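You operate a simulated robot arm through the tools that you are given. There is no shell and no other tool.

You run a simulated two-armed robot. Do the job below in one go: nothing can be reset, and whatever is moved stays where it is left.

JOB
Take the cap off the bottle labelled "OIL" on the flap top of the green table and lay it down there.

It is judged by the outcome, as a careful person would: the job done as asked, and still so three seconds after it is handed in. It fails if anything else is knocked over, pushed out of place, dropped, spilled or broken. Lids that push on must go on centred and level and be pressed home; caps that screw on are set level and turned clockwise until they are tight.

ROBOT AND FRAMES
Two 7-joint arms with three-finger grippers on one trunk, on a base that drives. Base frame: it is fixed to the floor where the robot stands at the start and does not move with it; the origin is under the middle of the robot, x ahead of it, y to its left, z up. Units: m, degrees, N and s.
The left shoulder is at the start at [0.05, 0.154, 0.979], the right one opposite. With the tool pointing down near the work surface each hand reaches from about 0.16 to 0.64 m from the robot's upright axis, wherever it stands, measured 20 degrees to its own side. Places, roughly: bottle [0, -3.75, 0.75]. Payload 2.69 kg a hand.
The TCP of each hand is the grasp point between the finger pads, 0.029 m short of the fingertips. In the tool frame z runs along the fingers and y along their closing line. The gripper opens to 0.12 m. The gripper's body begins 0.078 m behind the TCP.
Orientation is that of the tool frame in the base frame, as a unit quaternion [x, y, z, w]. With the fingers straight down and closing along the base's y, the tool's x points along the base's -x, its y along +y and its z along -z.

CONTROLS
- The arms move only by the tool drive_tool. It takes "left_increments", "right_increments" or both (then of equal length, played together; a hand with none holds still); each is a list that holds one entry, the list of rows, each a list of 7 numbers: the shift along the base's x, y, z in units of 50 mm (1.0 is 50 mm), then the turn, a rotation vector about the base's x, y, z in units of 8 degrees (1.0 is 8 degrees), then the opening, from 0 (shut) to 1 (fully open). In form: [[[tx, ty, tz, ax, ay, az, gripper], ...]]. A call has 1 to 20 rows; each row shifts and turns the commanded pose from where the row before left it. A call with a number of a shift or a turn outside -1 to 1 is refused whole. Rows are played at 5 a second. More than 0.05 m and 8.6 degrees between two rows, or a gripper value outside its range, and nothing of the call is played. A pose out of reach is approached as far as the arm can. The call stops where the force on the tool passes 40 N (or 10 N more than at its start, if that is more) or the arm is blocked; 0.2 s more then pass. The fingers move at their own pace and stop on an object; they squeeze with about 31 N. The grip force told is the motor's: it shows also when the fingers shut on nothing. Time passes only in rows, and 0.2 s behind the last, so rows that do not move let the fingers close. The reply holds the time, the measured pose of the TCP, the force on the tool along the base axes, the opening and the grip force, in the units named above and with some noise, with the torque about the TCP (base axes, N m) and any sound that the robot's microphone picked up.
- Cameras (640 x 400 px; columns grow to the right, rows downward): "scene" is now at [0.1704, -0.0278, 1.1648]; the picture's right is [-0.25, -0.97, 0.00], its down [-0.29, 0.07, -0.96] and it looks along [0.93, -0.24, -0.29] (base axes); focal length 214 px, centre (320, 200). "left" rides on the left gripper at [0.063, 0, -0.104] in its tool frame; the picture's right is [0.00, 1.00, 0.00], its down [-0.83, 0.00, -0.56] and it looks along [-0.56, 0.00, 0.83] (tool axes); focal length 275 px, centre (320, 200). "right" rides on the right gripper at [0.063, 0, -0.104] in its tool frame; the picture's right is [0.00, 1.00, 0.00], its down [-0.83, 0.00, -0.56] and it looks along [-0.56, 0.00, 0.83] (tool axes); focal length 275 px, centre (320, 200). There is no depth. A picture from a camera that has moved, and an enlarged one, comes with that camera's place and axes in the base frame and with its lens. The place of the scene camera against the robot may be out by one fixed shift of up to 0.018 m in any direction.
- camera(camera): a new picture of that camera. The clock stands still meanwhile.
- lift_body(by): slides the trunk up (or, below 0, down) by that many m; the arms and the scene camera ride with it, the base frame stays. It gives what a move gives, with no picture.
- drive_base(legs): drives the robot by 1 to 6 legs, each [ahead, left, turn to the left] in m, m and degrees, along the robot's own axes; the way and the turn of a leg run together, so that a leg with both is an arc; at most 1.5 m and 180 degrees a leg. The arms and the cameras ride along, it lands a little off, and it stops where it bumps. It gives what a move gives.
- aim_head(pan, tilt): turns the head with the scene camera to pan (to the left, within 80 degrees either way) and tilt (down, from -29 to 69), counted from straight ahead of the robot. It gives what a move gives.
- close_up(camera, box): a new picture of the part [left, top, right, bottom] of that camera's present view, enlarged. The clock stands still meanwhile.
- job_done(): hands the job in; it is judged then, once.

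Places have to be worked out from the pictures, the camera data and where the tool is seen. Open the grippers and draw the arms clear of the work before you hand the job in, unless the task says otherwise.

The tools are called after "Request:" as name(argument=value, ...) on one line, values as JSON. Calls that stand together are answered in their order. drive_tool: Moves the arms, as the interface text tells. Its arguments: {"type":"object","properties":{"left_increments":{"type":"array","items":{"type":"array","items":{"type":"array","items":{"type":"number"}}}},"right_increments":{"type":"array","items":{"type":"array","items":{"type":"array","items":{"type":"number"}}}}},"required":[]} The other tools are called the same way: lift_body (by) slides the trunk up or down; drive_base (legs) drives the base; aim_head (pan, tilt) turns the head that bears the scene camera; camera (camera) takes a picture; close_up (camera, box) takes an enlarged picture of a part of a camera's view; job_done () hands the job in.

At the start:

```text
time_s: 0.0
left_position: [0.4267, 0.1943, 1.0472]
left_orientation: [0.0, 1.0, 0.0, 0.0]
left_wrist_force: [-0.8, -0.1, -0.3]
left_ft_torque: [0.0, 0.01, 0.03]
left_finger_gap: 0.12
left_grasp_force: 0.1
right_position: [0.2533, -0.1229, 1.0983]
right_orientation: [-0.001, 1.0, 0.0, 0.0]
right_wrist_force: [0.9, 0.9, 1.0]
right_ft_torque: [-0.03, 0.0, -0.01]
right_finger_gap: 0.1202
right_grasp_force: 0.1
trunk travel left (down, up): [-0.35, 0.088]
robot x, y, heading: [0.0009, 0.0012, -0.2]
head pan, tilt: [-14.4, 17.1]
```

scene: 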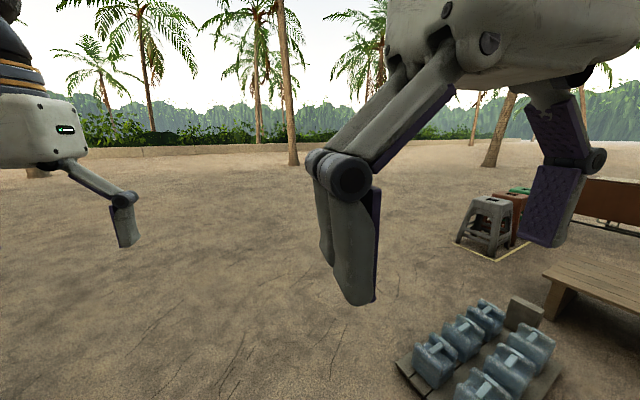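
right: 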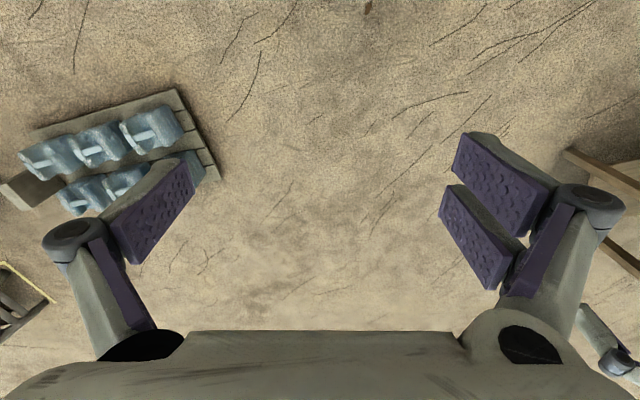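
left: 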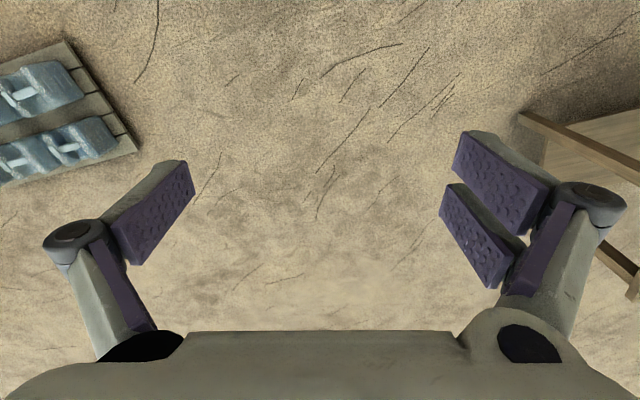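

The bottle is about 3.75 m to my right, beyond some obstacles (buckets on a pallet, a bench, stools). I'll turn the head to the right to see the way first.

Request:
aim_head(pan=-80, tilt=20)

Request:
camera(camera="scene")

```text
time_s: 1.4
left_position: [0.4264, 0.1957, 1.0463]
left_orientation: [0.0, 1.0, 0.0, 0.001]
left_wrist_force: [0.3, 0.7, -0.1]
left_ft_torque: [0.0, 0.0, 0.0]
left_finger_gap: 0.1199
left_grasp_force: 0.2
right_position: [0.2522, -0.1231, 1.0989]
right_orientation: [0.0, 1.0, 0.0, -0.001]
right_wrist_force: [0.0, 0.5, 0.2]
right_ft_torque: [-0.03, -0.01, -0.01]
right_finger_gap: 0.1201
right_grasp_force: 0.0
trunk travel left (down, up): [-0.35, 0.088]
robot x, y, heading: [-0.0022, 0.0006, -0.1]
head pan, tilt: [-80.0, 20.0]
```

```text
taken
camera scene: at [0.0962, -0.0963, 1.1601], right [-0.98, -0.17, 0.0], down [-0.06, 0.34, -0.94], along [0.16, -0.93, -0.34], focal length 214 px, centre (320, 200)
```

scene: 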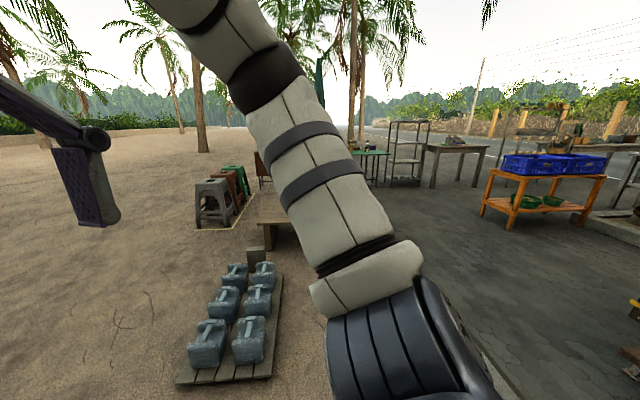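

The right arm blocks the view; the jugs on the pallet stand about 0.8 m ahead and 0.8 m to the right, so turning on the spot is free. I'll turn the base 90° right and look ahead.

Request:
drive_base(legs=[[0, 0, -90]])

Request:
aim_head(pan=0, tilt=15)

Request:
camera(camera="scene")

```text
time_s: 5.6
left_position: [0.2005, -0.4243, 1.0479]
left_orientation: [0.703, 0.711, 0.0, 0.001]
left_wrist_force: [-0.5, -0.5, 0.5]
left_ft_torque: [0.02, -0.01, 0.0]
left_finger_gap: 0.1199
left_grasp_force: 0.0
right_position: [-0.1216, -0.254, 1.0994]
right_orientation: [0.703, 0.711, -0.001, 0.001]
right_wrist_force: [-0.7, 0.4, -0.7]
right_ft_torque: [0.0, 0.04, -0.03]
right_finger_gap: 0.1203
right_grasp_force: 0.0
trunk travel left (down, up): [-0.35, 0.088]
robot x, y, heading: [0.0019, -0.0007, -89.0]
head pan, tilt: [-80.0, 20.0]
```

```text
time_s: 7.1
left_position: [0.1984, -0.4245, 1.0484]
left_orientation: [0.703, 0.712, 0.0, 0.0]
left_wrist_force: [-0.2, 0.6, 0.0]
left_ft_torque: [0.03, -0.01, 0.02]
left_finger_gap: 0.12
left_grasp_force: 0.1
right_position: [-0.12, -0.2541, 1.0993]
right_orientation: [0.703, 0.712, 0.0, 0.0]
right_wrist_force: [0.1, -0.6, 0.5]
right_ft_torque: [0.01, -0.02, -0.01]
right_finger_gap: 0.1201
right_grasp_force: 0.0
trunk travel left (down, up): [-0.35, 0.088]
robot x, y, heading: [-0.0014, -0.0, -89.2]
head pan, tilt: [0.0, 15.0]
```

```text
taken
camera scene: at [0.005, -0.1749, 1.1683], right [-1.0, -0.01, 0.0], down [0.0, 0.26, -0.97], along [0.01, -0.97, -0.26], focal length 214 px, centre (320, 200)
```

scene: 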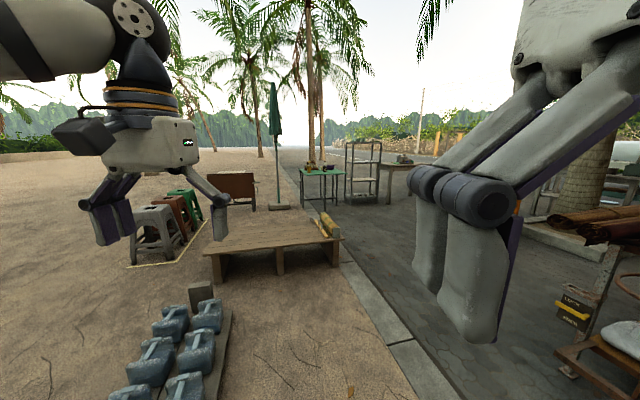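

I see a green table ahead at about column 322 with things on it; a low wooden platform lies in between. I'll enlarge that part.

Request:
close_up(camera="scene", box=[200, 130, 440, 280])

Request:
close_up(camera="scene", box=[280, 145, 380, 210])

```text
2.67 times, centred on (320, 205) of scene
camera zoom: at [0.005, -0.1749, 1.1683], right [-1.0, -0.01, 0.0], down [0.0, 0.26, -0.97], along [0.01, -0.97, -0.26], focal length 572 px, centre (320, 187)
```

zoom: 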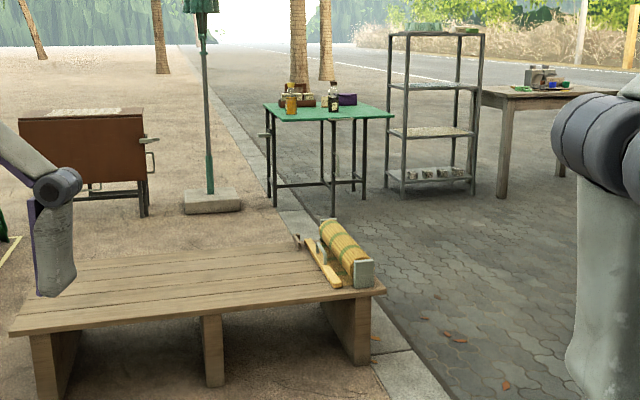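

```text
6.15 times, centred on (330, 178) of scene
camera zoom: at [0.005, -0.1749, 1.1683], right [-1.0, -0.01, 0.0], down [0.0, 0.26, -0.97], along [0.01, -0.97, -0.26], focal length 1320 px, centre (258, 338)
```

zoom: 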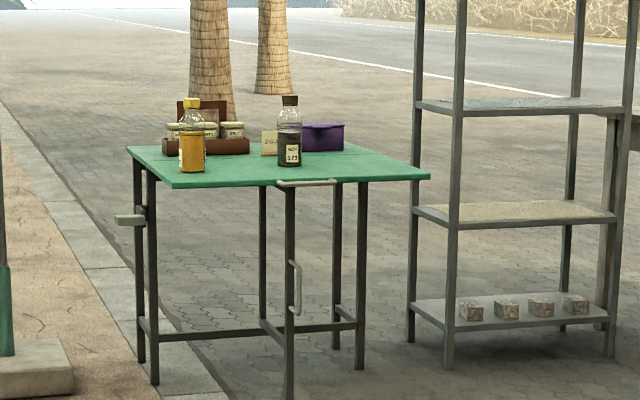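

The green table carries a yellow-labelled bottle with a yellow cap and a dark bottle; labels not readable yet. A low platform (near right corner about x −0.2, y −2.0) is in the way, so I'll look to the right side for free floor there.

Request:
aim_head(pan=-35, tilt=40)

Request:
camera(camera="scene")

Request:
camera(camera="right")

```text
time_s: 8.1
left_position: [0.1994, -0.424, 1.0476]
left_orientation: [0.702, 0.712, 0.0, 0.0]
left_wrist_force: [0.7, 0.0, 0.1]
left_ft_torque: [-0.03, 0.01, 0.0]
left_finger_gap: 0.1199
left_grasp_force: 0.0
right_position: [-0.1229, -0.2547, 1.0989]
right_orientation: [0.699, 0.715, -0.001, -0.003]
right_wrist_force: [-88.1, -8.1, -41.8]
right_ft_torque: [-2.1, -10.61, 6.59]
right_finger_gap: 0.1197
right_grasp_force: 0.0
trunk travel left (down, up): [-0.35, 0.088]
robot x, y, heading: [-0.0001, -0.0007, -89.4]
head pan, tilt: [-35.0, 40.0]
```

```text
taken
camera scene: at [-0.0257, -0.1676, 1.1462], right [-0.95, 0.32, 0.0], down [0.16, 0.45, -0.88], along [-0.29, -0.83, -0.48], focal length 214 px, centre (320, 200)
```

scene: 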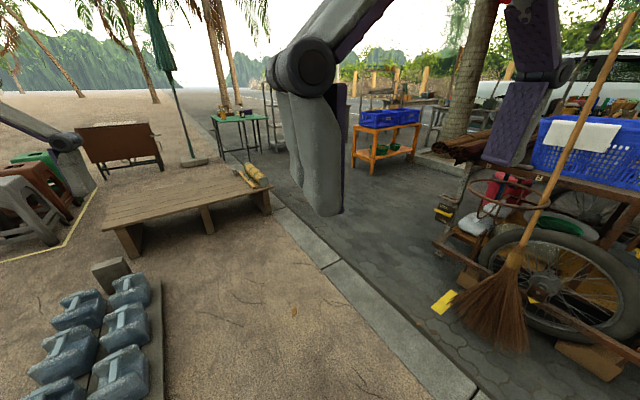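

```text
taken
camera right: at [-0.1224, -0.1911, 1.2029], right [1.0, 0.03, -0.01], down [0.02, -0.83, 0.55], along [0.01, -0.55, -0.83], focal length 275 px, centre (320, 200)
```

right: 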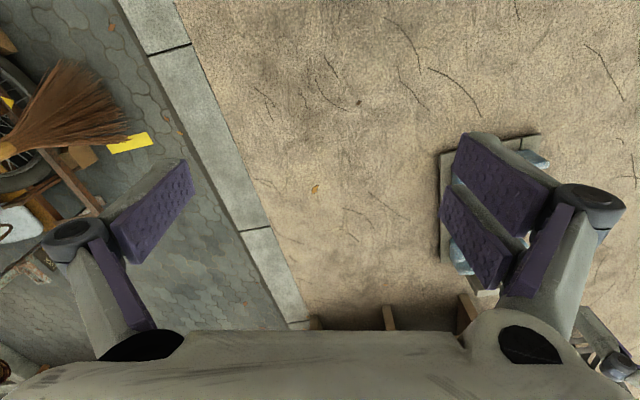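

Tilting the head brought it against the right gripper (force reading), so I bring the head back at once. The free corridor runs around x −0.65 between the platform (x > −0.2) and the cart/orange table (x < −1.0 / −1.6).

Request:
aim_head(pan=0, tilt=15)

Request:
drive_tool(right_increments=[[[-1, -1, 0, 0, 0, 0, 1], [-1, -0.5, 0, 0, 0, 0, 1], [-0.5, 0, 0, 0, 0, 0, 1]]])

Request:
camera(camera="scene")

```text
time_s: 9.1
left_position: [0.1987, -0.4232, 1.0479]
left_orientation: [0.703, 0.711, 0.0, -0.001]
left_wrist_force: [-0.1, 0.0, -0.1]
left_ft_torque: [-0.01, -0.02, 0.04]
left_finger_gap: 0.12
left_grasp_force: 0.1
right_position: [-0.1198, -0.2528, 1.0989]
right_orientation: [0.703, 0.711, 0.001, 0.0]
right_wrist_force: [-0.1, -0.6, -0.8]
right_ft_torque: [0.04, -0.02, -0.01]
right_finger_gap: 0.12
right_grasp_force: 0.0
trunk travel left (down, up): [-0.35, 0.088]
robot x, y, heading: [-0.0015, 0.0045, -89.4]
head pan, tilt: [0.0, 15.0]
```

```text
refused: row 1 steps farther than a row can; nothing moved
```

```text
taken
camera scene: at [0.005, -0.1749, 1.1683], right [-1.0, -0.01, 0.0], down [0.0, 0.26, -0.97], along [0.01, -0.97, -0.26], focal length 214 px, centre (320, 200)
```

scene: 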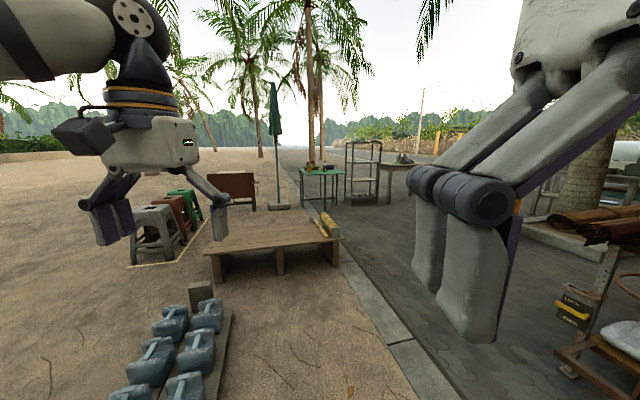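

The step was too long; I use shorter steps to bring the right hand to the right and down, out of the head's way.

Request:
drive_tool(right_increments=[[[-0.7, -0.2, -0.6, 0, 0, 0, 1], [-0.7, -0.2, -0.6, 0, 0, 0, 1], [-0.7, -0.2, -0.6, 0, 0, 0, 1], [-0.6, 0, -0.6, 0, 0, 0, 1]]])

Request:
camera(camera="scene")

```text
time_s: 10.1
left_position: [0.1975, -0.4233, 1.0474]
left_orientation: [0.702, 0.712, 0.001, 0.0]
left_wrist_force: [-0.5, -0.1, 0.0]
left_ft_torque: [-0.02, 0.03, -0.02]
left_finger_gap: 0.1199
left_grasp_force: 0.0
right_position: [-0.2573, -0.2836, 0.9777]
right_orientation: [0.703, 0.712, 0.0, 0.0]
right_wrist_force: [0.0, 0.2, 0.4]
right_ft_torque: [0.03, 0.02, 0.01]
right_finger_gap: 0.1201
right_grasp_force: 0.2
trunk travel left (down, up): [-0.35, 0.088]
robot x, y, heading: [0.0012, 0.0029, -89.4]
head pan, tilt: [0.0, 15.0]
```

```text
taken
camera scene: at [0.0046, -0.1748, 1.1683], right [-1.0, -0.01, 0.0], down [0.0, 0.26, -0.97], along [0.01, -0.97, -0.26], focal length 214 px, centre (320, 200)
```

scene: 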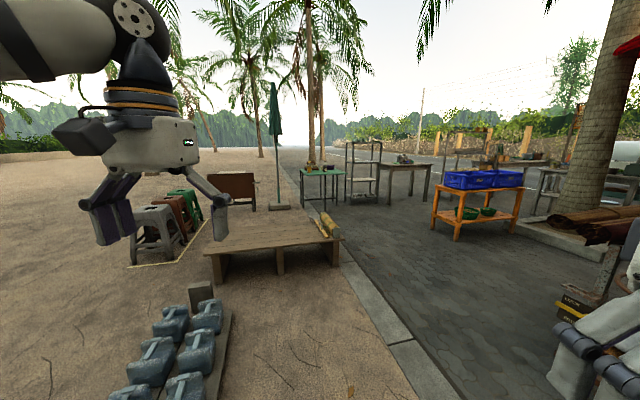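

Clear view now. I drive ahead and diagonally right into the corridor to about (−0.6, −1.6).

Request:
drive_base(legs=[[0.7, 0, 0], [0.8, -0.62, 0]])

Request:
camera(camera="scene")

```text
time_s: 18.8
left_position: [-0.3982, -1.9423, 1.0477]
left_orientation: [0.701, 0.713, 0.0, 0.0]
left_wrist_force: [0.0, -0.3, 0.0]
left_ft_torque: [0.02, 0.01, 0.02]
left_finger_gap: 0.12
left_grasp_force: 0.0
right_position: [-0.8527, -1.8057, 0.9773]
right_orientation: [0.701, 0.713, 0.0, -0.001]
right_wrist_force: [-0.2, 0.0, 0.6]
right_ft_torque: [0.02, 0.02, 0.03]
right_finger_gap: 0.1198
right_grasp_force: 0.1
trunk travel left (down, up): [-0.35, 0.088]
robot x, y, heading: [-0.5955, -1.5178, -88.9]
head pan, tilt: [0.0, 15.0]
```

```text
taken
camera scene: at [-0.5926, -1.6942, 1.1683], right [-1.0, -0.02, 0.0], down [0.0, 0.26, -0.97], along [0.02, -0.97, -0.26], focal length 214 px, centre (320, 200)
```

scene: 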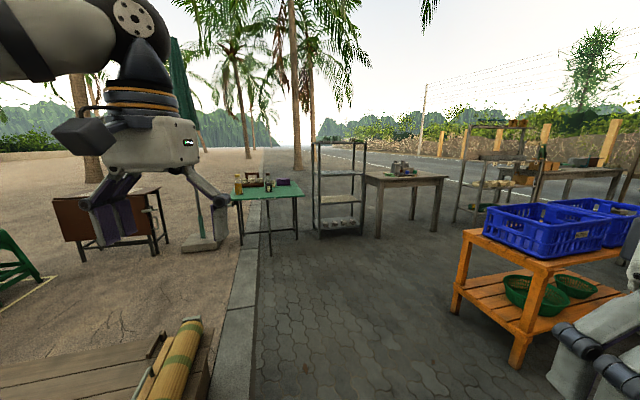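

Now at (−0.6, −1.52), and the way ahead is free. I enlarge the green table to find its edges and read labels.

Request:
close_up(camera="scene", box=[210, 150, 330, 260])

Request:
close_up(camera="scene", box=[225, 165, 305, 205])

```text
3.64 times, centred on (270, 205) of scene
camera zoom: at [-0.5926, -1.6942, 1.1683], right [-1.0, -0.02, 0.0], down [0.0, 0.26, -0.97], along [0.02, -0.97, -0.26], focal length 780 px, centre (502, 182)
```

zoom: 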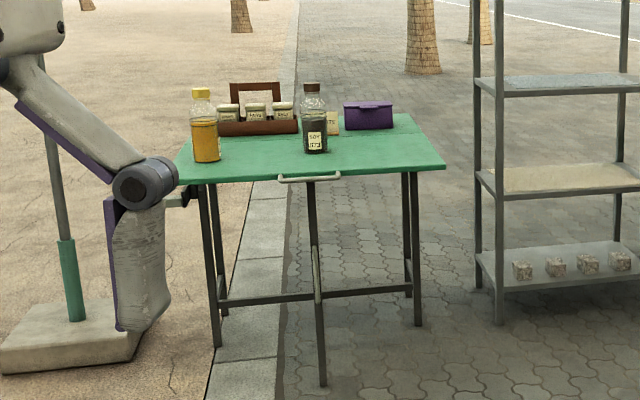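

```text
8.00 times, centred on (265, 185) of scene
camera zoom: at [-0.5926, -1.6942, 1.1683], right [-1.0, -0.02, 0.0], down [0.0, 0.26, -0.97], along [0.02, -0.97, -0.26], focal length 1716 px, centre (760, 320)
```

zoom: 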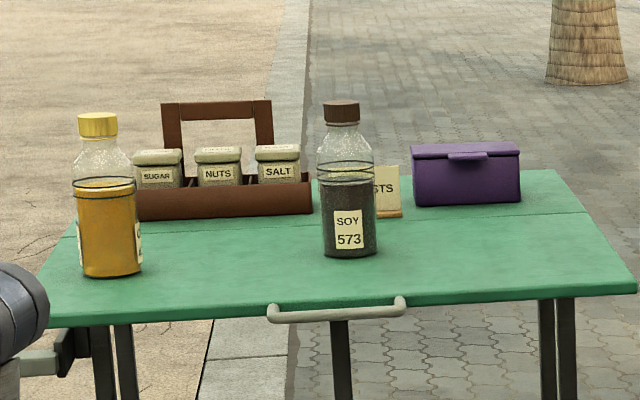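

The dark bottle reads "SOY 573"; the yellow-capped bottle at the left of the flap has its label turned to the side, likely "OIL" – I must confirm that. I estimate the flap's top at z≈0.64, and the yellow bottle at about (0.31, −3.92). The table is rotated ~16° and a gate leg stands near (−0.02, −3.74). I drive ahead to y≈−2.9, keeping clear of everything.

Request:
drive_base(legs=[[1.35, 0, 0]])

Request:
aim_head(pan=30, tilt=20)

Request:
camera(camera="scene")

```text
time_s: 25.6
left_position: [-0.3732, -3.2971, 1.0471]
left_orientation: [0.7, 0.714, 0.0, 0.0]
left_wrist_force: [0.0, 0.0, 0.2]
left_ft_torque: [-0.01, 0.01, -0.02]
left_finger_gap: 0.1201
left_grasp_force: 0.1
right_position: [-0.8272, -3.1604, 0.9794]
right_orientation: [0.701, 0.713, 0.0, 0.0]
right_wrist_force: [-0.5, 0.1, -0.4]
right_ft_torque: [-0.01, -0.02, -0.01]
right_finger_gap: 0.12
right_grasp_force: 0.1
trunk travel left (down, up): [-0.35, 0.088]
robot x, y, heading: [-0.5759, -2.8757, -89.0]
head pan, tilt: [0.0, 15.0]
```

```text
time_s: 26.6
left_position: [-0.3727, -3.2979, 1.0482]
left_orientation: [0.7, 0.715, 0.0, 0.0]
left_wrist_force: [-0.8, 0.1, 0.3]
left_ft_torque: [0.0, -0.03, -0.01]
left_finger_gap: 0.12
left_grasp_force: 0.0
right_position: [-0.8285, -3.1616, 0.9787]
right_orientation: [0.701, 0.714, -0.001, 0.0]
right_wrist_force: [0.6, 0.2, 0.2]
right_ft_torque: [0.01, -0.01, -0.04]
right_finger_gap: 0.12
right_grasp_force: 0.0
trunk travel left (down, up): [-0.35, 0.088]
robot x, y, heading: [-0.5771, -2.875, -89.2]
head pan, tilt: [30.0, 20.0]
```

```text
taken
camera scene: at [-0.5221, -3.0356, 1.1602], right [-0.86, -0.51, 0.0], down [-0.18, 0.29, -0.94], along [0.48, -0.81, -0.34], focal length 214 px, centre (320, 200)
```

scene: 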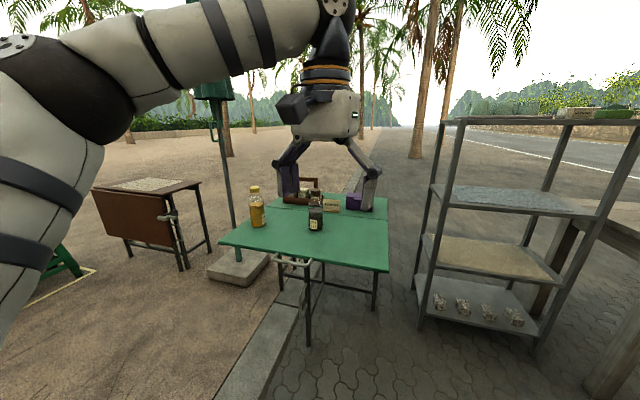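

Request:
close_up(camera="scene", box=[215, 170, 395, 280])

Request:
close_up(camera="scene", box=[235, 180, 275, 235])

```text
3.56 times, centred on (305, 225) of scene
camera zoom: at [-0.5221, -3.0356, 1.1602], right [-0.86, -0.51, 0.0], down [-0.18, 0.29, -0.94], along [0.48, -0.81, -0.34], focal length 763 px, centre (373, 111)
```

zoom: 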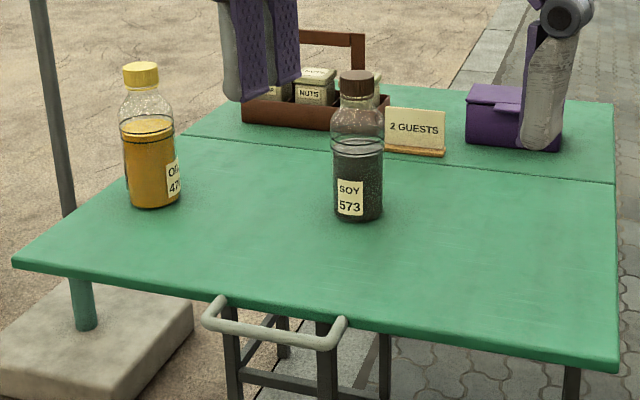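

```text
7.27 times, centred on (255, 208) of scene
camera zoom: at [-0.5221, -3.0356, 1.1602], right [-0.86, -0.51, 0.0], down [-0.18, 0.29, -0.94], along [0.48, -0.81, -0.34], focal length 1560 px, centre (793, 146)
```

zoom: 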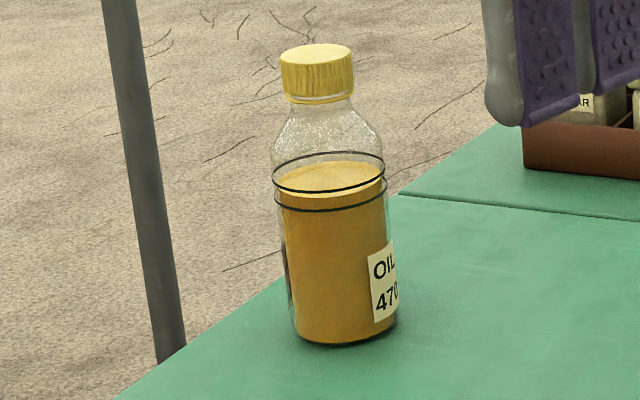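

The yellow-capped bottle reads "OIL 470". Triangulating: cap top ≈ (0.226, −3.697, 0.875), flap top z ≈ 0.68, flap front edge from (0.25, −3.50) to (−0.42, −3.67), so the table is turned about 15°. I move left and turn to face the table, staying back for now.

Request:
drive_base(legs=[[0.05, 0.66, 14]])

Request:
aim_head(pan=0, tilt=45)

Request:
camera(camera="scene")

```text
time_s: 32.1
left_position: [0.3825, -3.1941, 1.0474]
left_orientation: [0.608, 0.794, 0.0, 0.0]
left_wrist_force: [0.3, 0.1, 0.1]
left_ft_torque: [0.02, 0.02, -0.01]
left_finger_gap: 0.1201
left_grasp_force: 0.1
right_position: [-0.0927, -3.1706, 0.9785]
right_orientation: [0.61, 0.793, 0.001, 0.0]
right_wrist_force: [-0.7, -0.2, 0.3]
right_ft_torque: [0.02, 0.0, 0.0]
right_finger_gap: 0.1203
right_grasp_force: 0.0
trunk travel left (down, up): [-0.35, 0.088]
robot x, y, heading: [0.0843, -2.8314, -74.7]
head pan, tilt: [30.0, 20.0]
```

```text
time_s: 33.0
left_position: [0.3817, -3.1951, 1.0475]
left_orientation: [0.609, 0.793, 0.001, 0.0]
left_wrist_force: [0.1, 0.8, 0.0]
left_ft_torque: [-0.02, 0.01, -0.05]
left_finger_gap: 0.1202
left_grasp_force: 0.1
right_position: [-0.0937, -3.1716, 0.9772]
right_orientation: [0.609, 0.793, -0.001, 0.0]
right_wrist_force: [-0.2, 0.3, 0.4]
right_ft_torque: [-0.03, -0.01, -0.02]
right_finger_gap: 0.1198
right_grasp_force: 0.1
trunk travel left (down, up): [-0.35, 0.088]
robot x, y, heading: [0.0822, -2.832, -75.1]
head pan, tilt: [0.0, 45.0]
```

```text
taken
camera scene: at [0.1287, -2.9896, 1.1215], right [-0.97, -0.26, 0.0], down [-0.18, 0.68, -0.71], along [0.18, -0.68, -0.71], focal length 214 px, centre (320, 200)
```

scene: 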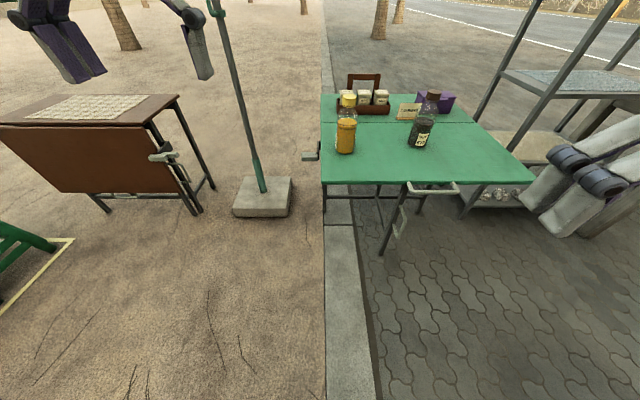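

The view is good; the bottle is almost straight ahead. I look straight down to see how far the robot's base reaches ahead.

Request:
aim_head(pan=0, tilt=69)

Request:
camera(camera="scene")

Request:
aim_head(pan=0, tilt=35)

Request:
close_up(camera="scene", box=[300, 90, 500, 215])

```text
time_s: 33.9
left_position: [0.3825, -3.1935, 1.047]
left_orientation: [0.608, 0.794, 0.0, 0.0]
left_wrist_force: [0.4, -1.0, -0.7]
left_ft_torque: [-0.01, 0.02, 0.01]
left_finger_gap: 0.1202
left_grasp_force: 0.1
right_position: [-0.0943, -3.1717, 0.9776]
right_orientation: [0.609, 0.793, 0.0, 0.0]
right_wrist_force: [0.2, 0.8, -0.3]
right_ft_torque: [-0.01, 0.01, -0.02]
right_finger_gap: 0.12
right_grasp_force: 0.0
trunk travel left (down, up): [-0.35, 0.088]
robot x, y, heading: [0.0864, -2.8316, -75.0]
head pan, tilt: [0.0, 68.8]
```

```text
taken
camera scene: at [0.1221, -2.9651, 1.0926], right [-0.97, -0.26, 0.0], down [-0.24, 0.9, -0.36], along [0.09, -0.35, -0.93], focal length 214 px, centre (320, 200)
```

scene: 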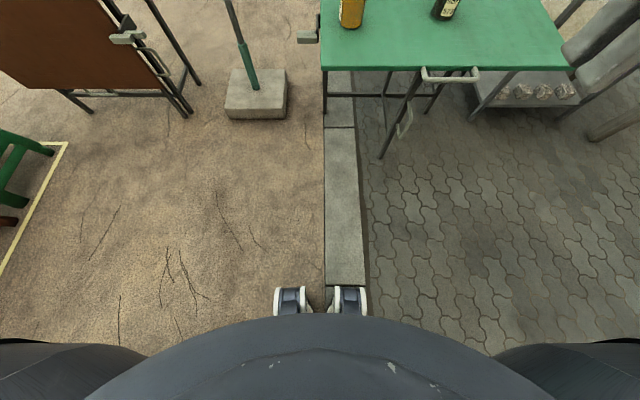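

```text
time_s: 34.9
left_position: [0.3826, -3.1942, 1.0474]
left_orientation: [0.609, 0.793, 0.0, 0.0]
left_wrist_force: [0.7, 0.2, -0.1]
left_ft_torque: [-0.04, 0.01, 0.0]
left_finger_gap: 0.1199
left_grasp_force: 0.0
right_position: [-0.0918, -3.1699, 0.9774]
right_orientation: [0.61, 0.793, 0.0, 0.0]
right_wrist_force: [-0.2, -0.7, -0.3]
right_ft_torque: [0.01, 0.0, -0.02]
right_finger_gap: 0.1198
right_grasp_force: 0.1
trunk travel left (down, up): [-0.35, 0.088]
robot x, y, heading: [0.0838, -2.8296, -75.2]
head pan, tilt: [0.0, 35.0]
```

```text
3.20 times, centred on (400, 152) of scene
camera zoom: at [0.1304, -2.9961, 1.1362], right [-0.97, -0.26, 0.0], down [-0.15, 0.55, -0.82], along [0.21, -0.79, -0.57], focal length 686 px, centre (64, 352)
```

zoom: 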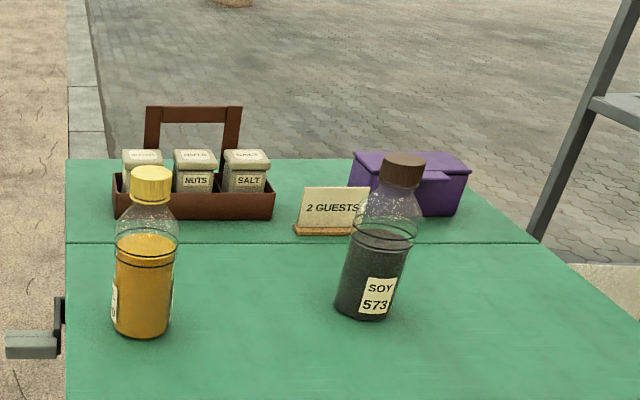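

The base reaches only about 0.15 m ahead of the robot's axis, so I can stand with the flap's edge ~0.3 m away. The bottle is now about 0.87 m ahead and 0.09 m to the right; I drive 0.36 m ahead and 0.05 m right.

Request:
drive_base(legs=[[0.36, -0.05, 0]])

Request:
aim_head(pan=0, tilt=50)

Request:
camera(camera="scene")

Request:
camera(camera="left")

Request:
camera(camera="right")

```text
time_s: 37.2
left_position: [0.4257, -3.5556, 1.0473]
left_orientation: [0.61, 0.792, 0.001, 0.0]
left_wrist_force: [0.3, 0.0, -1.1]
left_ft_torque: [0.01, 0.01, 0.03]
left_finger_gap: 0.1199
left_grasp_force: 0.0
right_position: [-0.0491, -3.5304, 0.9773]
right_orientation: [0.61, 0.792, 0.0, 0.0]
right_wrist_force: [0.4, -0.6, 0.6]
right_ft_torque: [0.04, 0.01, -0.02]
right_finger_gap: 0.12
right_grasp_force: 0.1
trunk travel left (down, up): [-0.35, 0.088]
robot x, y, heading: [0.1249, -3.1922, -75.4]
head pan, tilt: [0.0, 35.0]
```

```text
time_s: 38.0
left_position: [0.4247, -3.5546, 1.0476]
left_orientation: [0.61, 0.792, 0.0, 0.0]
left_wrist_force: [0.2, 0.4, 0.1]
left_ft_torque: [0.02, 0.0, 0.02]
left_finger_gap: 0.1201
left_grasp_force: 0.0
right_position: [-0.0502, -3.53, 0.9778]
right_orientation: [0.61, 0.792, 0.0, 0.0]
right_wrist_force: [0.5, -0.6, 0.6]
right_ft_torque: [-0.02, 0.01, 0.01]
right_finger_gap: 0.1201
right_grasp_force: 0.0
trunk travel left (down, up): [-0.35, 0.088]
robot x, y, heading: [0.1286, -3.1895, -75.1]
head pan, tilt: [0.0, 50.0]
```

```text
taken
camera scene: at [0.1712, -3.3452, 1.1146], right [-0.97, -0.26, 0.0], down [-0.2, 0.74, -0.64], along [0.16, -0.62, -0.77], focal length 214 px, centre (320, 200)
```

scene: 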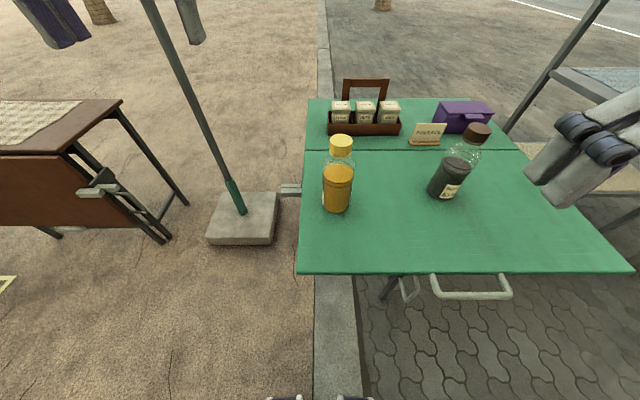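

```text
taken
camera left: at [0.4096, -3.4935, 1.153], right [0.97, 0.25, 0.0], down [0.21, -0.8, 0.56], along [0.14, -0.54, -0.83], focal length 275 px, centre (320, 200)
```

left: 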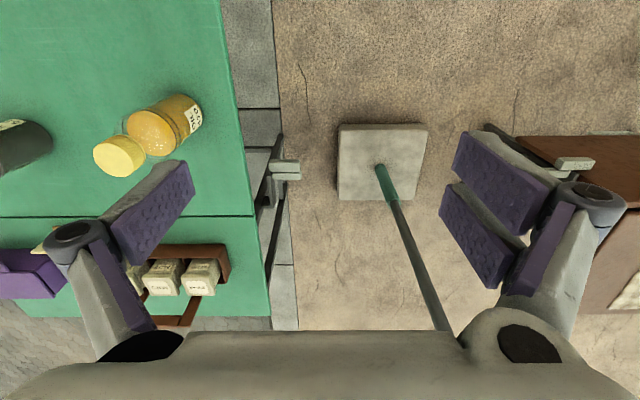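

```text
taken
camera right: at [-0.0644, -3.4684, 1.0821], right [0.97, 0.26, 0.0], down [0.22, -0.8, 0.56], along [0.14, -0.54, -0.83], focal length 275 px, centre (320, 200)
```

right: 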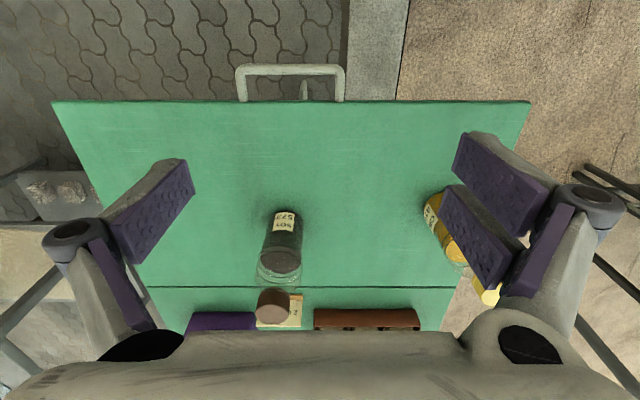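

Now the bottle is about 0.50 m ahead and 0.04 m right of my axis. Wrist cameras are the better measure, so I take enlarged pictures of the bottle from the left hand and the scene camera to fix its position.

Request:
close_up(camera="left", box=[60, 70, 220, 190])

Request:
close_up(camera="scene", box=[290, 120, 390, 220])

Request:
close_up(camera="right", box=[400, 170, 520, 320])

```text
3.33 times, centred on (140, 130) of left
camera zoom: at [0.4096, -3.4935, 1.153], right [0.97, 0.25, 0.0], down [0.21, -0.8, 0.56], along [0.14, -0.54, -0.83], focal length 918 px, centre (920, 433)
```

zoom: 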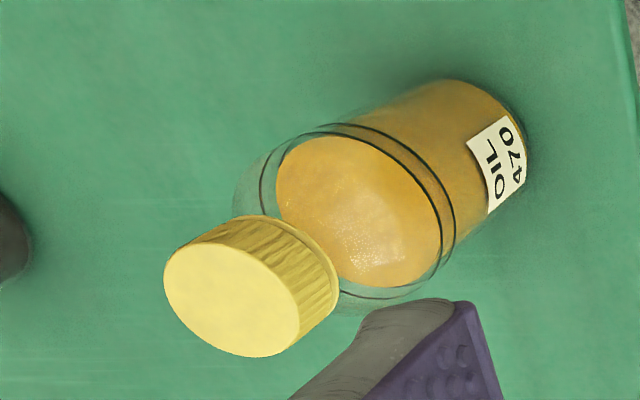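

```text
4.00 times, centred on (340, 170) of scene
camera zoom: at [0.1712, -3.3452, 1.1146], right [-0.97, -0.26, 0.0], down [-0.2, 0.74, -0.64], along [0.16, -0.62, -0.77], focal length 858 px, centre (240, 320)
```

zoom: 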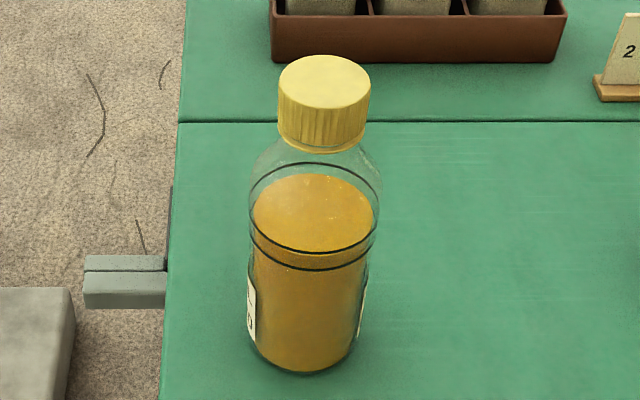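

```text
2.67 times, centred on (460, 245) of right
camera zoom: at [-0.0644, -3.4684, 1.0821], right [0.97, 0.26, 0.0], down [0.22, -0.8, 0.56], along [0.14, -0.54, -0.83], focal length 734 px, centre (-53, 80)
```

zoom: 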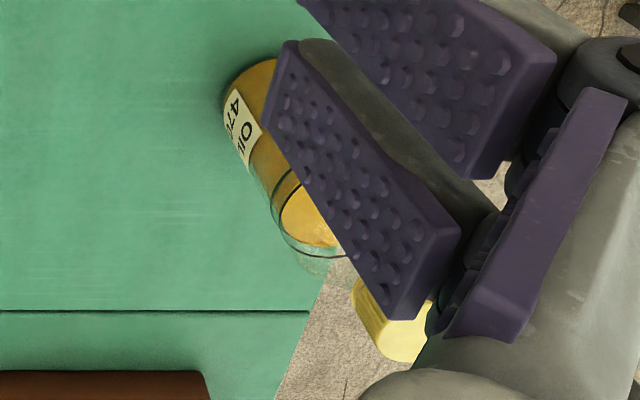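

From both cameras the cap top is near (0.221, −3.685, 0.872) with cap diameter ≈ 45 mm. My plan: the left hand holds the bottle's body from the front-left, fingers tilted 40° below level; the right hand unscrews the cap from above. I first turn the left hand to that tilt at a safe distance and look.

Request:
drive_tool(left_increments=[[[-0.1457, 0.084, -0.2271, 0, 0, -0.9375, 1], [-0.1457, 0.084, -0.2271, 0, 0, -0.9375, 1], [-0.1457, 0.084, -0.2271, 0, 0, -0.9375, 1], [-0.1457, 0.084, -0.2271, 0, 0, -0.9375, 1], [-0.1457, 0.084, -0.2271, 0, 0, -0.9375, 1], [-0.1457, 0.084, -0.2271, 0, 0, -0.9375, 1], [-0.1457, 0.084, -0.2271, -0.7725, 0.4478, 0, 1], [-0.1457, 0.084, -0.2271, -0.7725, 0.4478, 0, 1], [-0.1457, 0.084, -0.2271, -0.7725, 0.4478, 0, 1], [-0.1457, 0.084, -0.2271, -0.7725, 0.4478, 0, 1], [-0.1457, 0.084, -0.2271, -0.7725, 0.4478, 0, 1], [-0.1457, 0.084, -0.2271, -0.7725, 0.4478, 0, 1], [-0.1457, 0.084, -0.2271, -0.7725, 0.4478, 0, 1]]])

Request:
camera(camera="left")

Request:
camera(camera="scene")

```text
time_s: 40.8
left_position: [0.3431, -3.5332, 0.9123]
left_orientation: [0.786, 0.451, -0.368, 0.211]
left_wrist_force: [0.4, -0.1, -0.9]
left_ft_torque: [0.0, -0.01, 0.04]
left_finger_gap: 0.1202
left_grasp_force: 0.2
left hand out of reach, approached as far as the arm can: row 12, 13
right_position: [-0.0492, -3.5296, 0.9783]
right_orientation: [0.609, 0.793, 0.0, 0.0]
right_wrist_force: [0.3, 0.1, 0.3]
right_ft_torque: [0.0, 0.0, -0.02]
right_finger_gap: 0.1201
right_grasp_force: 0.1
trunk travel left (down, up): [-0.35, 0.088]
robot x, y, heading: [0.1265, -3.1901, -75.2]
head pan, tilt: [0.0, 50.0]
```

```text
taken
camera left: at [0.4038, -3.4295, 0.9319], right [0.86, -0.51, 0.0], down [-0.06, -0.09, 0.99], along [-0.5, -0.86, -0.11], focal length 275 px, centre (320, 200)
```

left: 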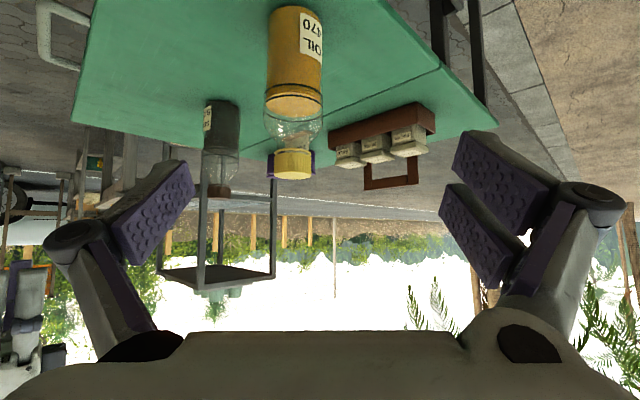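

```text
taken
camera scene: at [0.1714, -3.3453, 1.1145], right [-0.97, -0.26, 0.0], down [-0.2, 0.74, -0.64], along [0.16, -0.62, -0.77], focal length 214 px, centre (320, 200)
```

scene: 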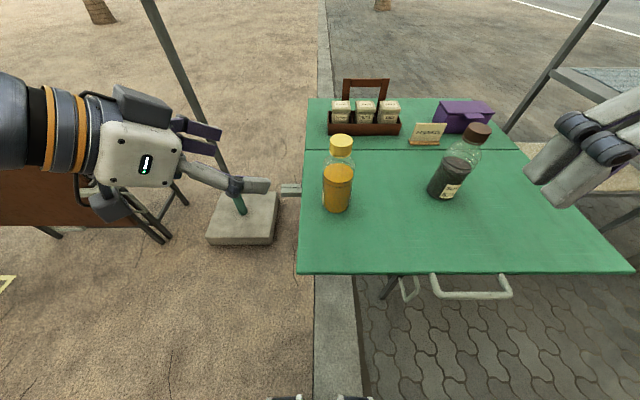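

The left hand is tilted now (the last rows were out of reach as too near to me; farther out should be fine). The left camera sees the bottle upside-down; I enlarge it for measuring heights.

Request:
close_up(camera="left", box=[230, 0, 370, 190])

Request:
close_up(camera="left", box=[250, 130, 340, 190])

```text
2.11 times, centred on (300, 95) of left
camera zoom: at [0.4038, -3.4295, 0.9319], right [0.86, -0.51, 0.0], down [-0.06, -0.09, 0.99], along [-0.5, -0.86, -0.11], focal length 580 px, centre (362, 421)
```

zoom: 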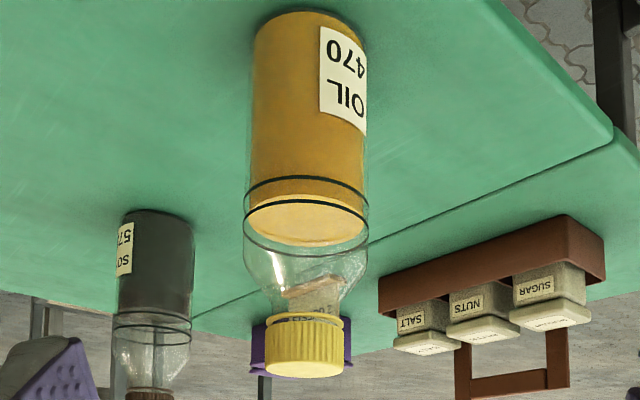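

```text
6.67 times, centred on (295, 160) of left
camera zoom: at [0.4038, -3.4295, 0.9319], right [0.86, -0.51, 0.0], down [-0.06, -0.09, 0.99], along [-0.5, -0.86, -0.11], focal length 1835 px, centre (487, 467)
```

zoom: 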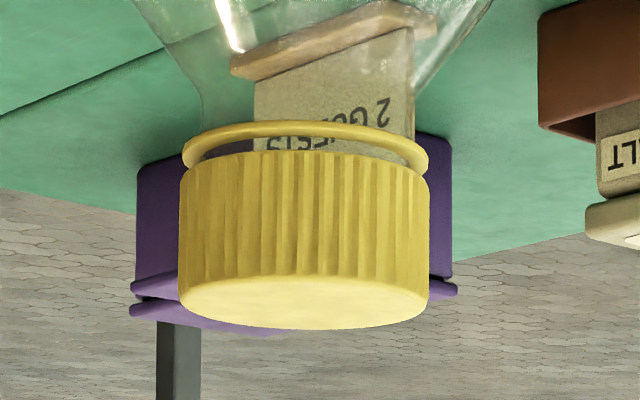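

Triangulated from two wrist views: cap top centre (0.219, −3.684, 0.871), cap ≈ 43 mm wide and 21 mm high with a collar below it; flap top z ≈ 0.687; body radius ≈ 0.032 m up to z ≈ 0.795. I bring the left hand to a pre-grasp 13 cm back along the finger line and check where it really ends up.

Request:
drive_tool(left_increments=[[[-0.3665, -0.3225, -0.469, 0, 0, 0, 1], [-0.3665, -0.3225, -0.469, 0, 0, 0, 1], [-0.3665, -0.3225, -0.469, 0, 0, 0, 1], [-0.3665, -0.3225, -0.469, 0, 0, 0, 1], [0, 0, 0, 0, 0, 0, 1]]])

Request:
camera(camera="left")

Request:
camera(camera="scene")

```text
time_s: 42.0
left_position: [0.2678, -3.5969, 0.8199]
left_orientation: [0.785, 0.452, -0.366, 0.211]
left_wrist_force: [0.3, 0.9, 0.0]
left_ft_torque: [-0.02, 0.03, -0.01]
left_finger_gap: 0.1199
left_grasp_force: 0.0
right_position: [-0.0485, -3.5293, 0.9782]
right_orientation: [0.611, 0.792, 0.0, 0.0]
right_wrist_force: [0.1, 0.7, -1.0]
right_ft_torque: [0.0, 0.03, 0.01]
right_finger_gap: 0.1198
right_grasp_force: 0.1
trunk travel left (down, up): [-0.35, 0.088]
robot x, y, heading: [0.1322, -3.191, -75.3]
head pan, tilt: [0.0, 50.0]
```

```text
taken
camera left: at [0.3294, -3.4937, 0.8389], right [0.86, -0.5, 0.0], down [-0.06, -0.09, 0.99], along [-0.5, -0.86, -0.11], focal length 275 px, centre (320, 200)
```

left: 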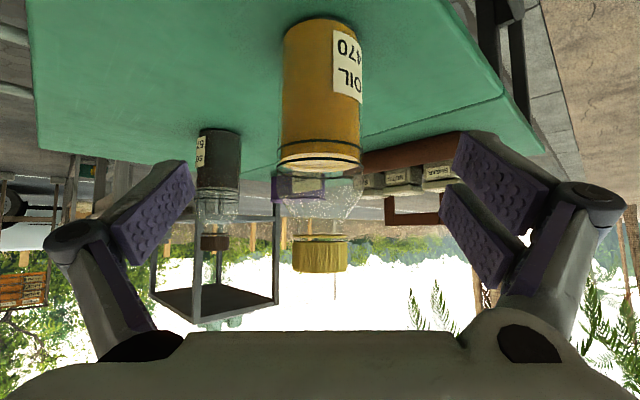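

```text
taken
camera scene: at [0.1713, -3.3451, 1.1146], right [-0.97, -0.26, 0.0], down [-0.2, 0.74, -0.64], along [0.16, -0.62, -0.77], focal length 214 px, centre (320, 200)
```

scene: 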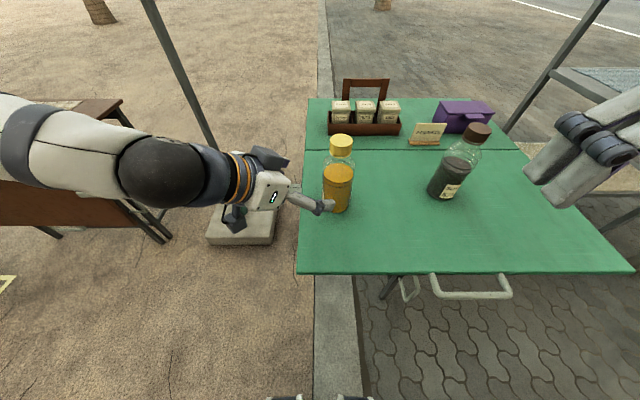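

The left hand stands right at the planned pre-grasp and the bottle is centred between its fingers (column ≈ 321). I advance along the finger line to the bottle axis with open fingers.

Request:
drive_tool(left_increments=[[[-0.1617, -0.2903, -0.283, 0, 0, 0, 1], [-0.1617, -0.2903, -0.283, 0, 0, 0, 1], [-0.1617, -0.2903, -0.283, 0, 0, 0, 1], [-0.1617, -0.2903, -0.283, 0, 0, 0, 1], [-0.1617, -0.2903, -0.283, 0, 0, 0, 1], [-0.1617, -0.2903, -0.283, 0, 0, 0, 1]]])

Request:
camera(camera="left")

Request:
camera(camera="scene")

```text
time_s: 43.4
left_position: [0.2204, -3.6847, 0.7341]
left_orientation: [0.786, 0.451, -0.366, 0.211]
left_wrist_force: [0.4, 0.1, 0.2]
left_ft_torque: [-0.01, -0.01, -0.02]
left_finger_gap: 0.1197
left_grasp_force: 0.1
right_position: [-0.0492, -3.5305, 0.979]
right_orientation: [0.61, 0.792, 0.001, 0.0]
right_wrist_force: [0.3, -0.3, 0.1]
right_ft_torque: [0.01, -0.04, 0.0]
right_finger_gap: 0.12
right_grasp_force: 0.1
trunk travel left (down, up): [-0.35, 0.088]
robot x, y, heading: [0.1286, -3.1877, -75.4]
head pan, tilt: [0.0, 50.0]
```

```text
taken
camera left: at [0.281, -3.5816, 0.754], right [0.86, -0.5, 0.0], down [-0.06, -0.09, 0.99], along [-0.5, -0.86, -0.11], focal length 275 px, centre (320, 200)
```

left: 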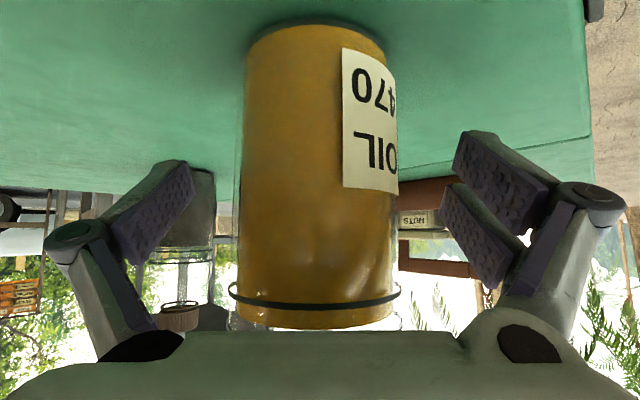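

```text
taken
camera scene: at [0.1711, -3.3454, 1.1145], right [-0.97, -0.26, 0.0], down [-0.2, 0.74, -0.64], along [0.16, -0.62, -0.77], focal length 214 px, centre (320, 200)
```

scene: 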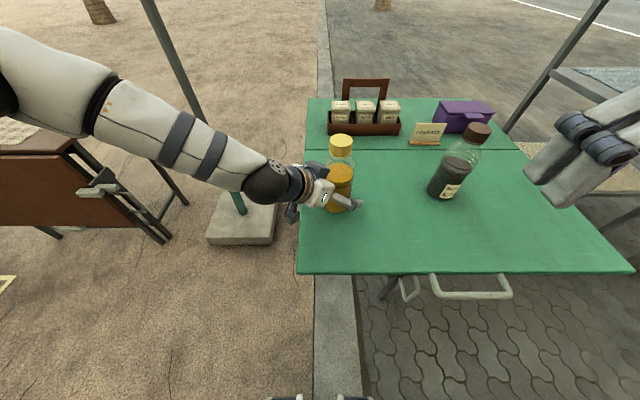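

The bottle is centred (column ≈ 319) between the fingers. I close the left fingers in small steps.

Request:
drive_tool(left_increments=[[[0, 0, 0, 0, 0, 0, 0.65], [0, 0, 0, 0, 0, 0, 0.58], [0, 0, 0, 0, 0, 0, 0.54], [0, 0, 0, 0, 0, 0, 0.5], [0, 0, 0, 0, 0, 0, 0.45], [0, 0, 0, 0, 0, 0, 0.3], [0, 0, 0, 0, 0, 0, 0], [0, 0, 0, 0, 0, 0, 0]]])

Request:
camera(camera="left")

Request:
close_up(camera="scene", box=[270, 120, 410, 220])

```text
time_s: 45.2
left_position: [0.2202, -3.6862, 0.7345]
left_orientation: [0.786, 0.452, -0.366, 0.211]
left_wrist_force: [-1.6, 0.9, 0.1]
left_ft_torque: [-0.04, -0.05, 0.0]
left_finger_gap: 0.0679
left_grasp_force: 31.5
right_position: [-0.0492, -3.5308, 0.9772]
right_orientation: [0.61, 0.792, 0.0, 0.0]
right_wrist_force: [-0.4, -0.1, -0.3]
right_ft_torque: [0.0, 0.01, 0.02]
right_finger_gap: 0.1199
right_grasp_force: 0.1
trunk travel left (down, up): [-0.35, 0.088]
robot x, y, heading: [0.1277, -3.192, -75.3]
head pan, tilt: [0.0, 50.0]
```

```text
taken
camera left: at [0.2812, -3.5812, 0.7542], right [0.86, -0.5, 0.01], down [-0.06, -0.09, 0.99], along [-0.5, -0.86, -0.11], focal length 275 px, centre (320, 200)
```

left: 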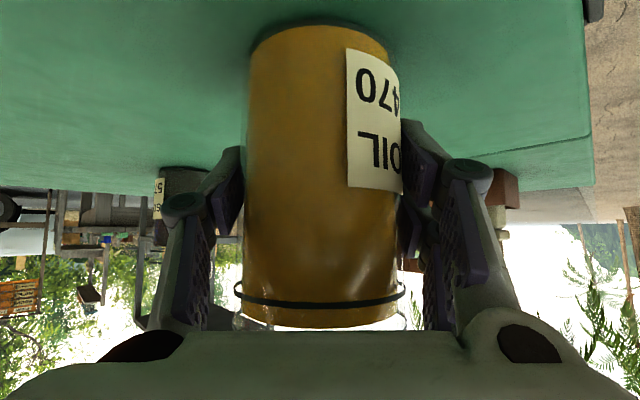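

```text
4.00 times, centred on (340, 170) of scene
camera zoom: at [0.1711, -3.3452, 1.1146], right [-0.97, -0.26, 0.0], down [-0.2, 0.74, -0.64], along [0.16, -0.62, -0.77], focal length 858 px, centre (240, 320)
```

zoom: 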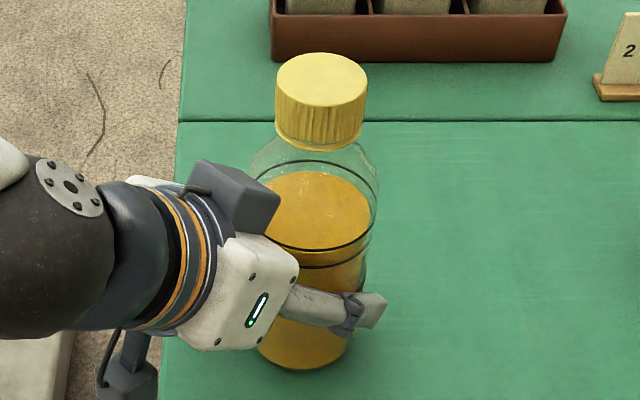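

The left hand holds the bottle (gap 0.068 m, 31 N), and it moved barely a millimetre. A dark box on top of the left hand sits near the neck, so I bring the right hand high above the cap to see how much room there is.

Request:
drive_tool(right_increments=[[[0, 0, 1, 0, 0, 0, 1], [0.767, -0.438, 0.01, 0, 0, 0, 1], [0.767, -0.438, 0.01, 0, 0, 0, 1], [0.767, -0.438, 0.01, 0, 0, 0, 1], [0.767, -0.438, 0.01, 0, 0, 0, 1], [0.767, -0.438, 0.01, 0, 0, 0, 1], [0.767, -0.438, 0.01, 0, 0, 0, 1], [0.767, -0.438, 0.01, 0, 0, 0, 1]]])

Request:
camera(camera="right")

Request:
camera(camera="scene")

```text
time_s: 47.0
left_position: [0.2199, -3.6853, 0.7339]
left_orientation: [0.785, 0.452, -0.366, 0.211]
left_wrist_force: [0.5, -1.0, 0.5]
left_ft_torque: [-0.08, -0.21, -0.02]
left_finger_gap: 0.0678
left_grasp_force: 31.1
right_position: [0.2207, -3.6829, 1.0305]
right_orientation: [0.61, 0.793, -0.001, -0.001]
right_wrist_force: [-1.0, 0.4, -0.4]
right_ft_torque: [0.03, -0.03, 0.0]
right_finger_gap: 0.12
right_grasp_force: 0.0
trunk travel left (down, up): [-0.35, 0.088]
robot x, y, heading: [0.1298, -3.1969, -75.1]
head pan, tilt: [0.0, 50.0]
```

```text
taken
camera right: at [0.2054, -3.6225, 1.1352], right [0.96, 0.26, 0.0], down [0.22, -0.8, 0.56], along [0.14, -0.54, -0.83], focal length 275 px, centre (320, 200)
```

right: 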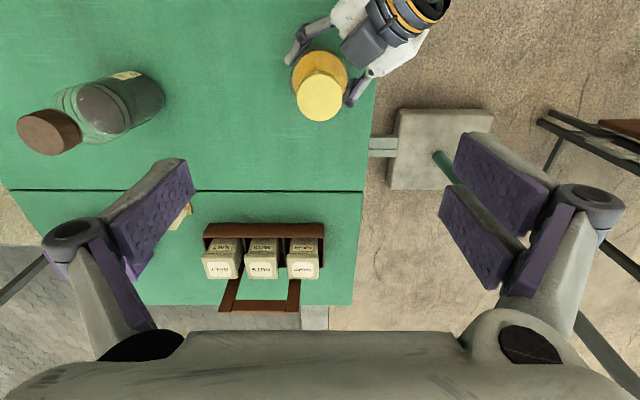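

```text
taken
camera scene: at [0.1718, -3.3452, 1.1145], right [-0.97, -0.26, 0.0], down [-0.2, 0.74, -0.64], along [0.16, -0.62, -0.77], focal length 214 px, centre (320, 200)
```

scene: 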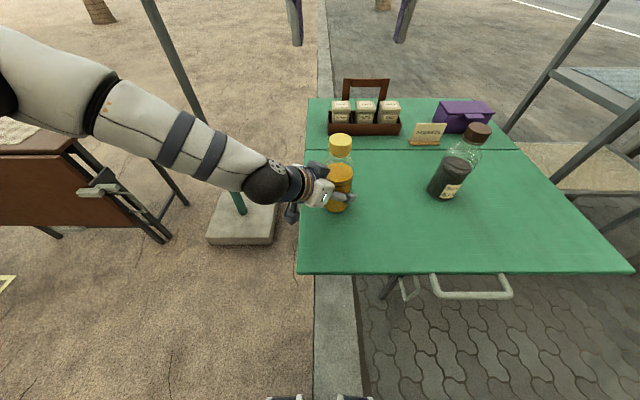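

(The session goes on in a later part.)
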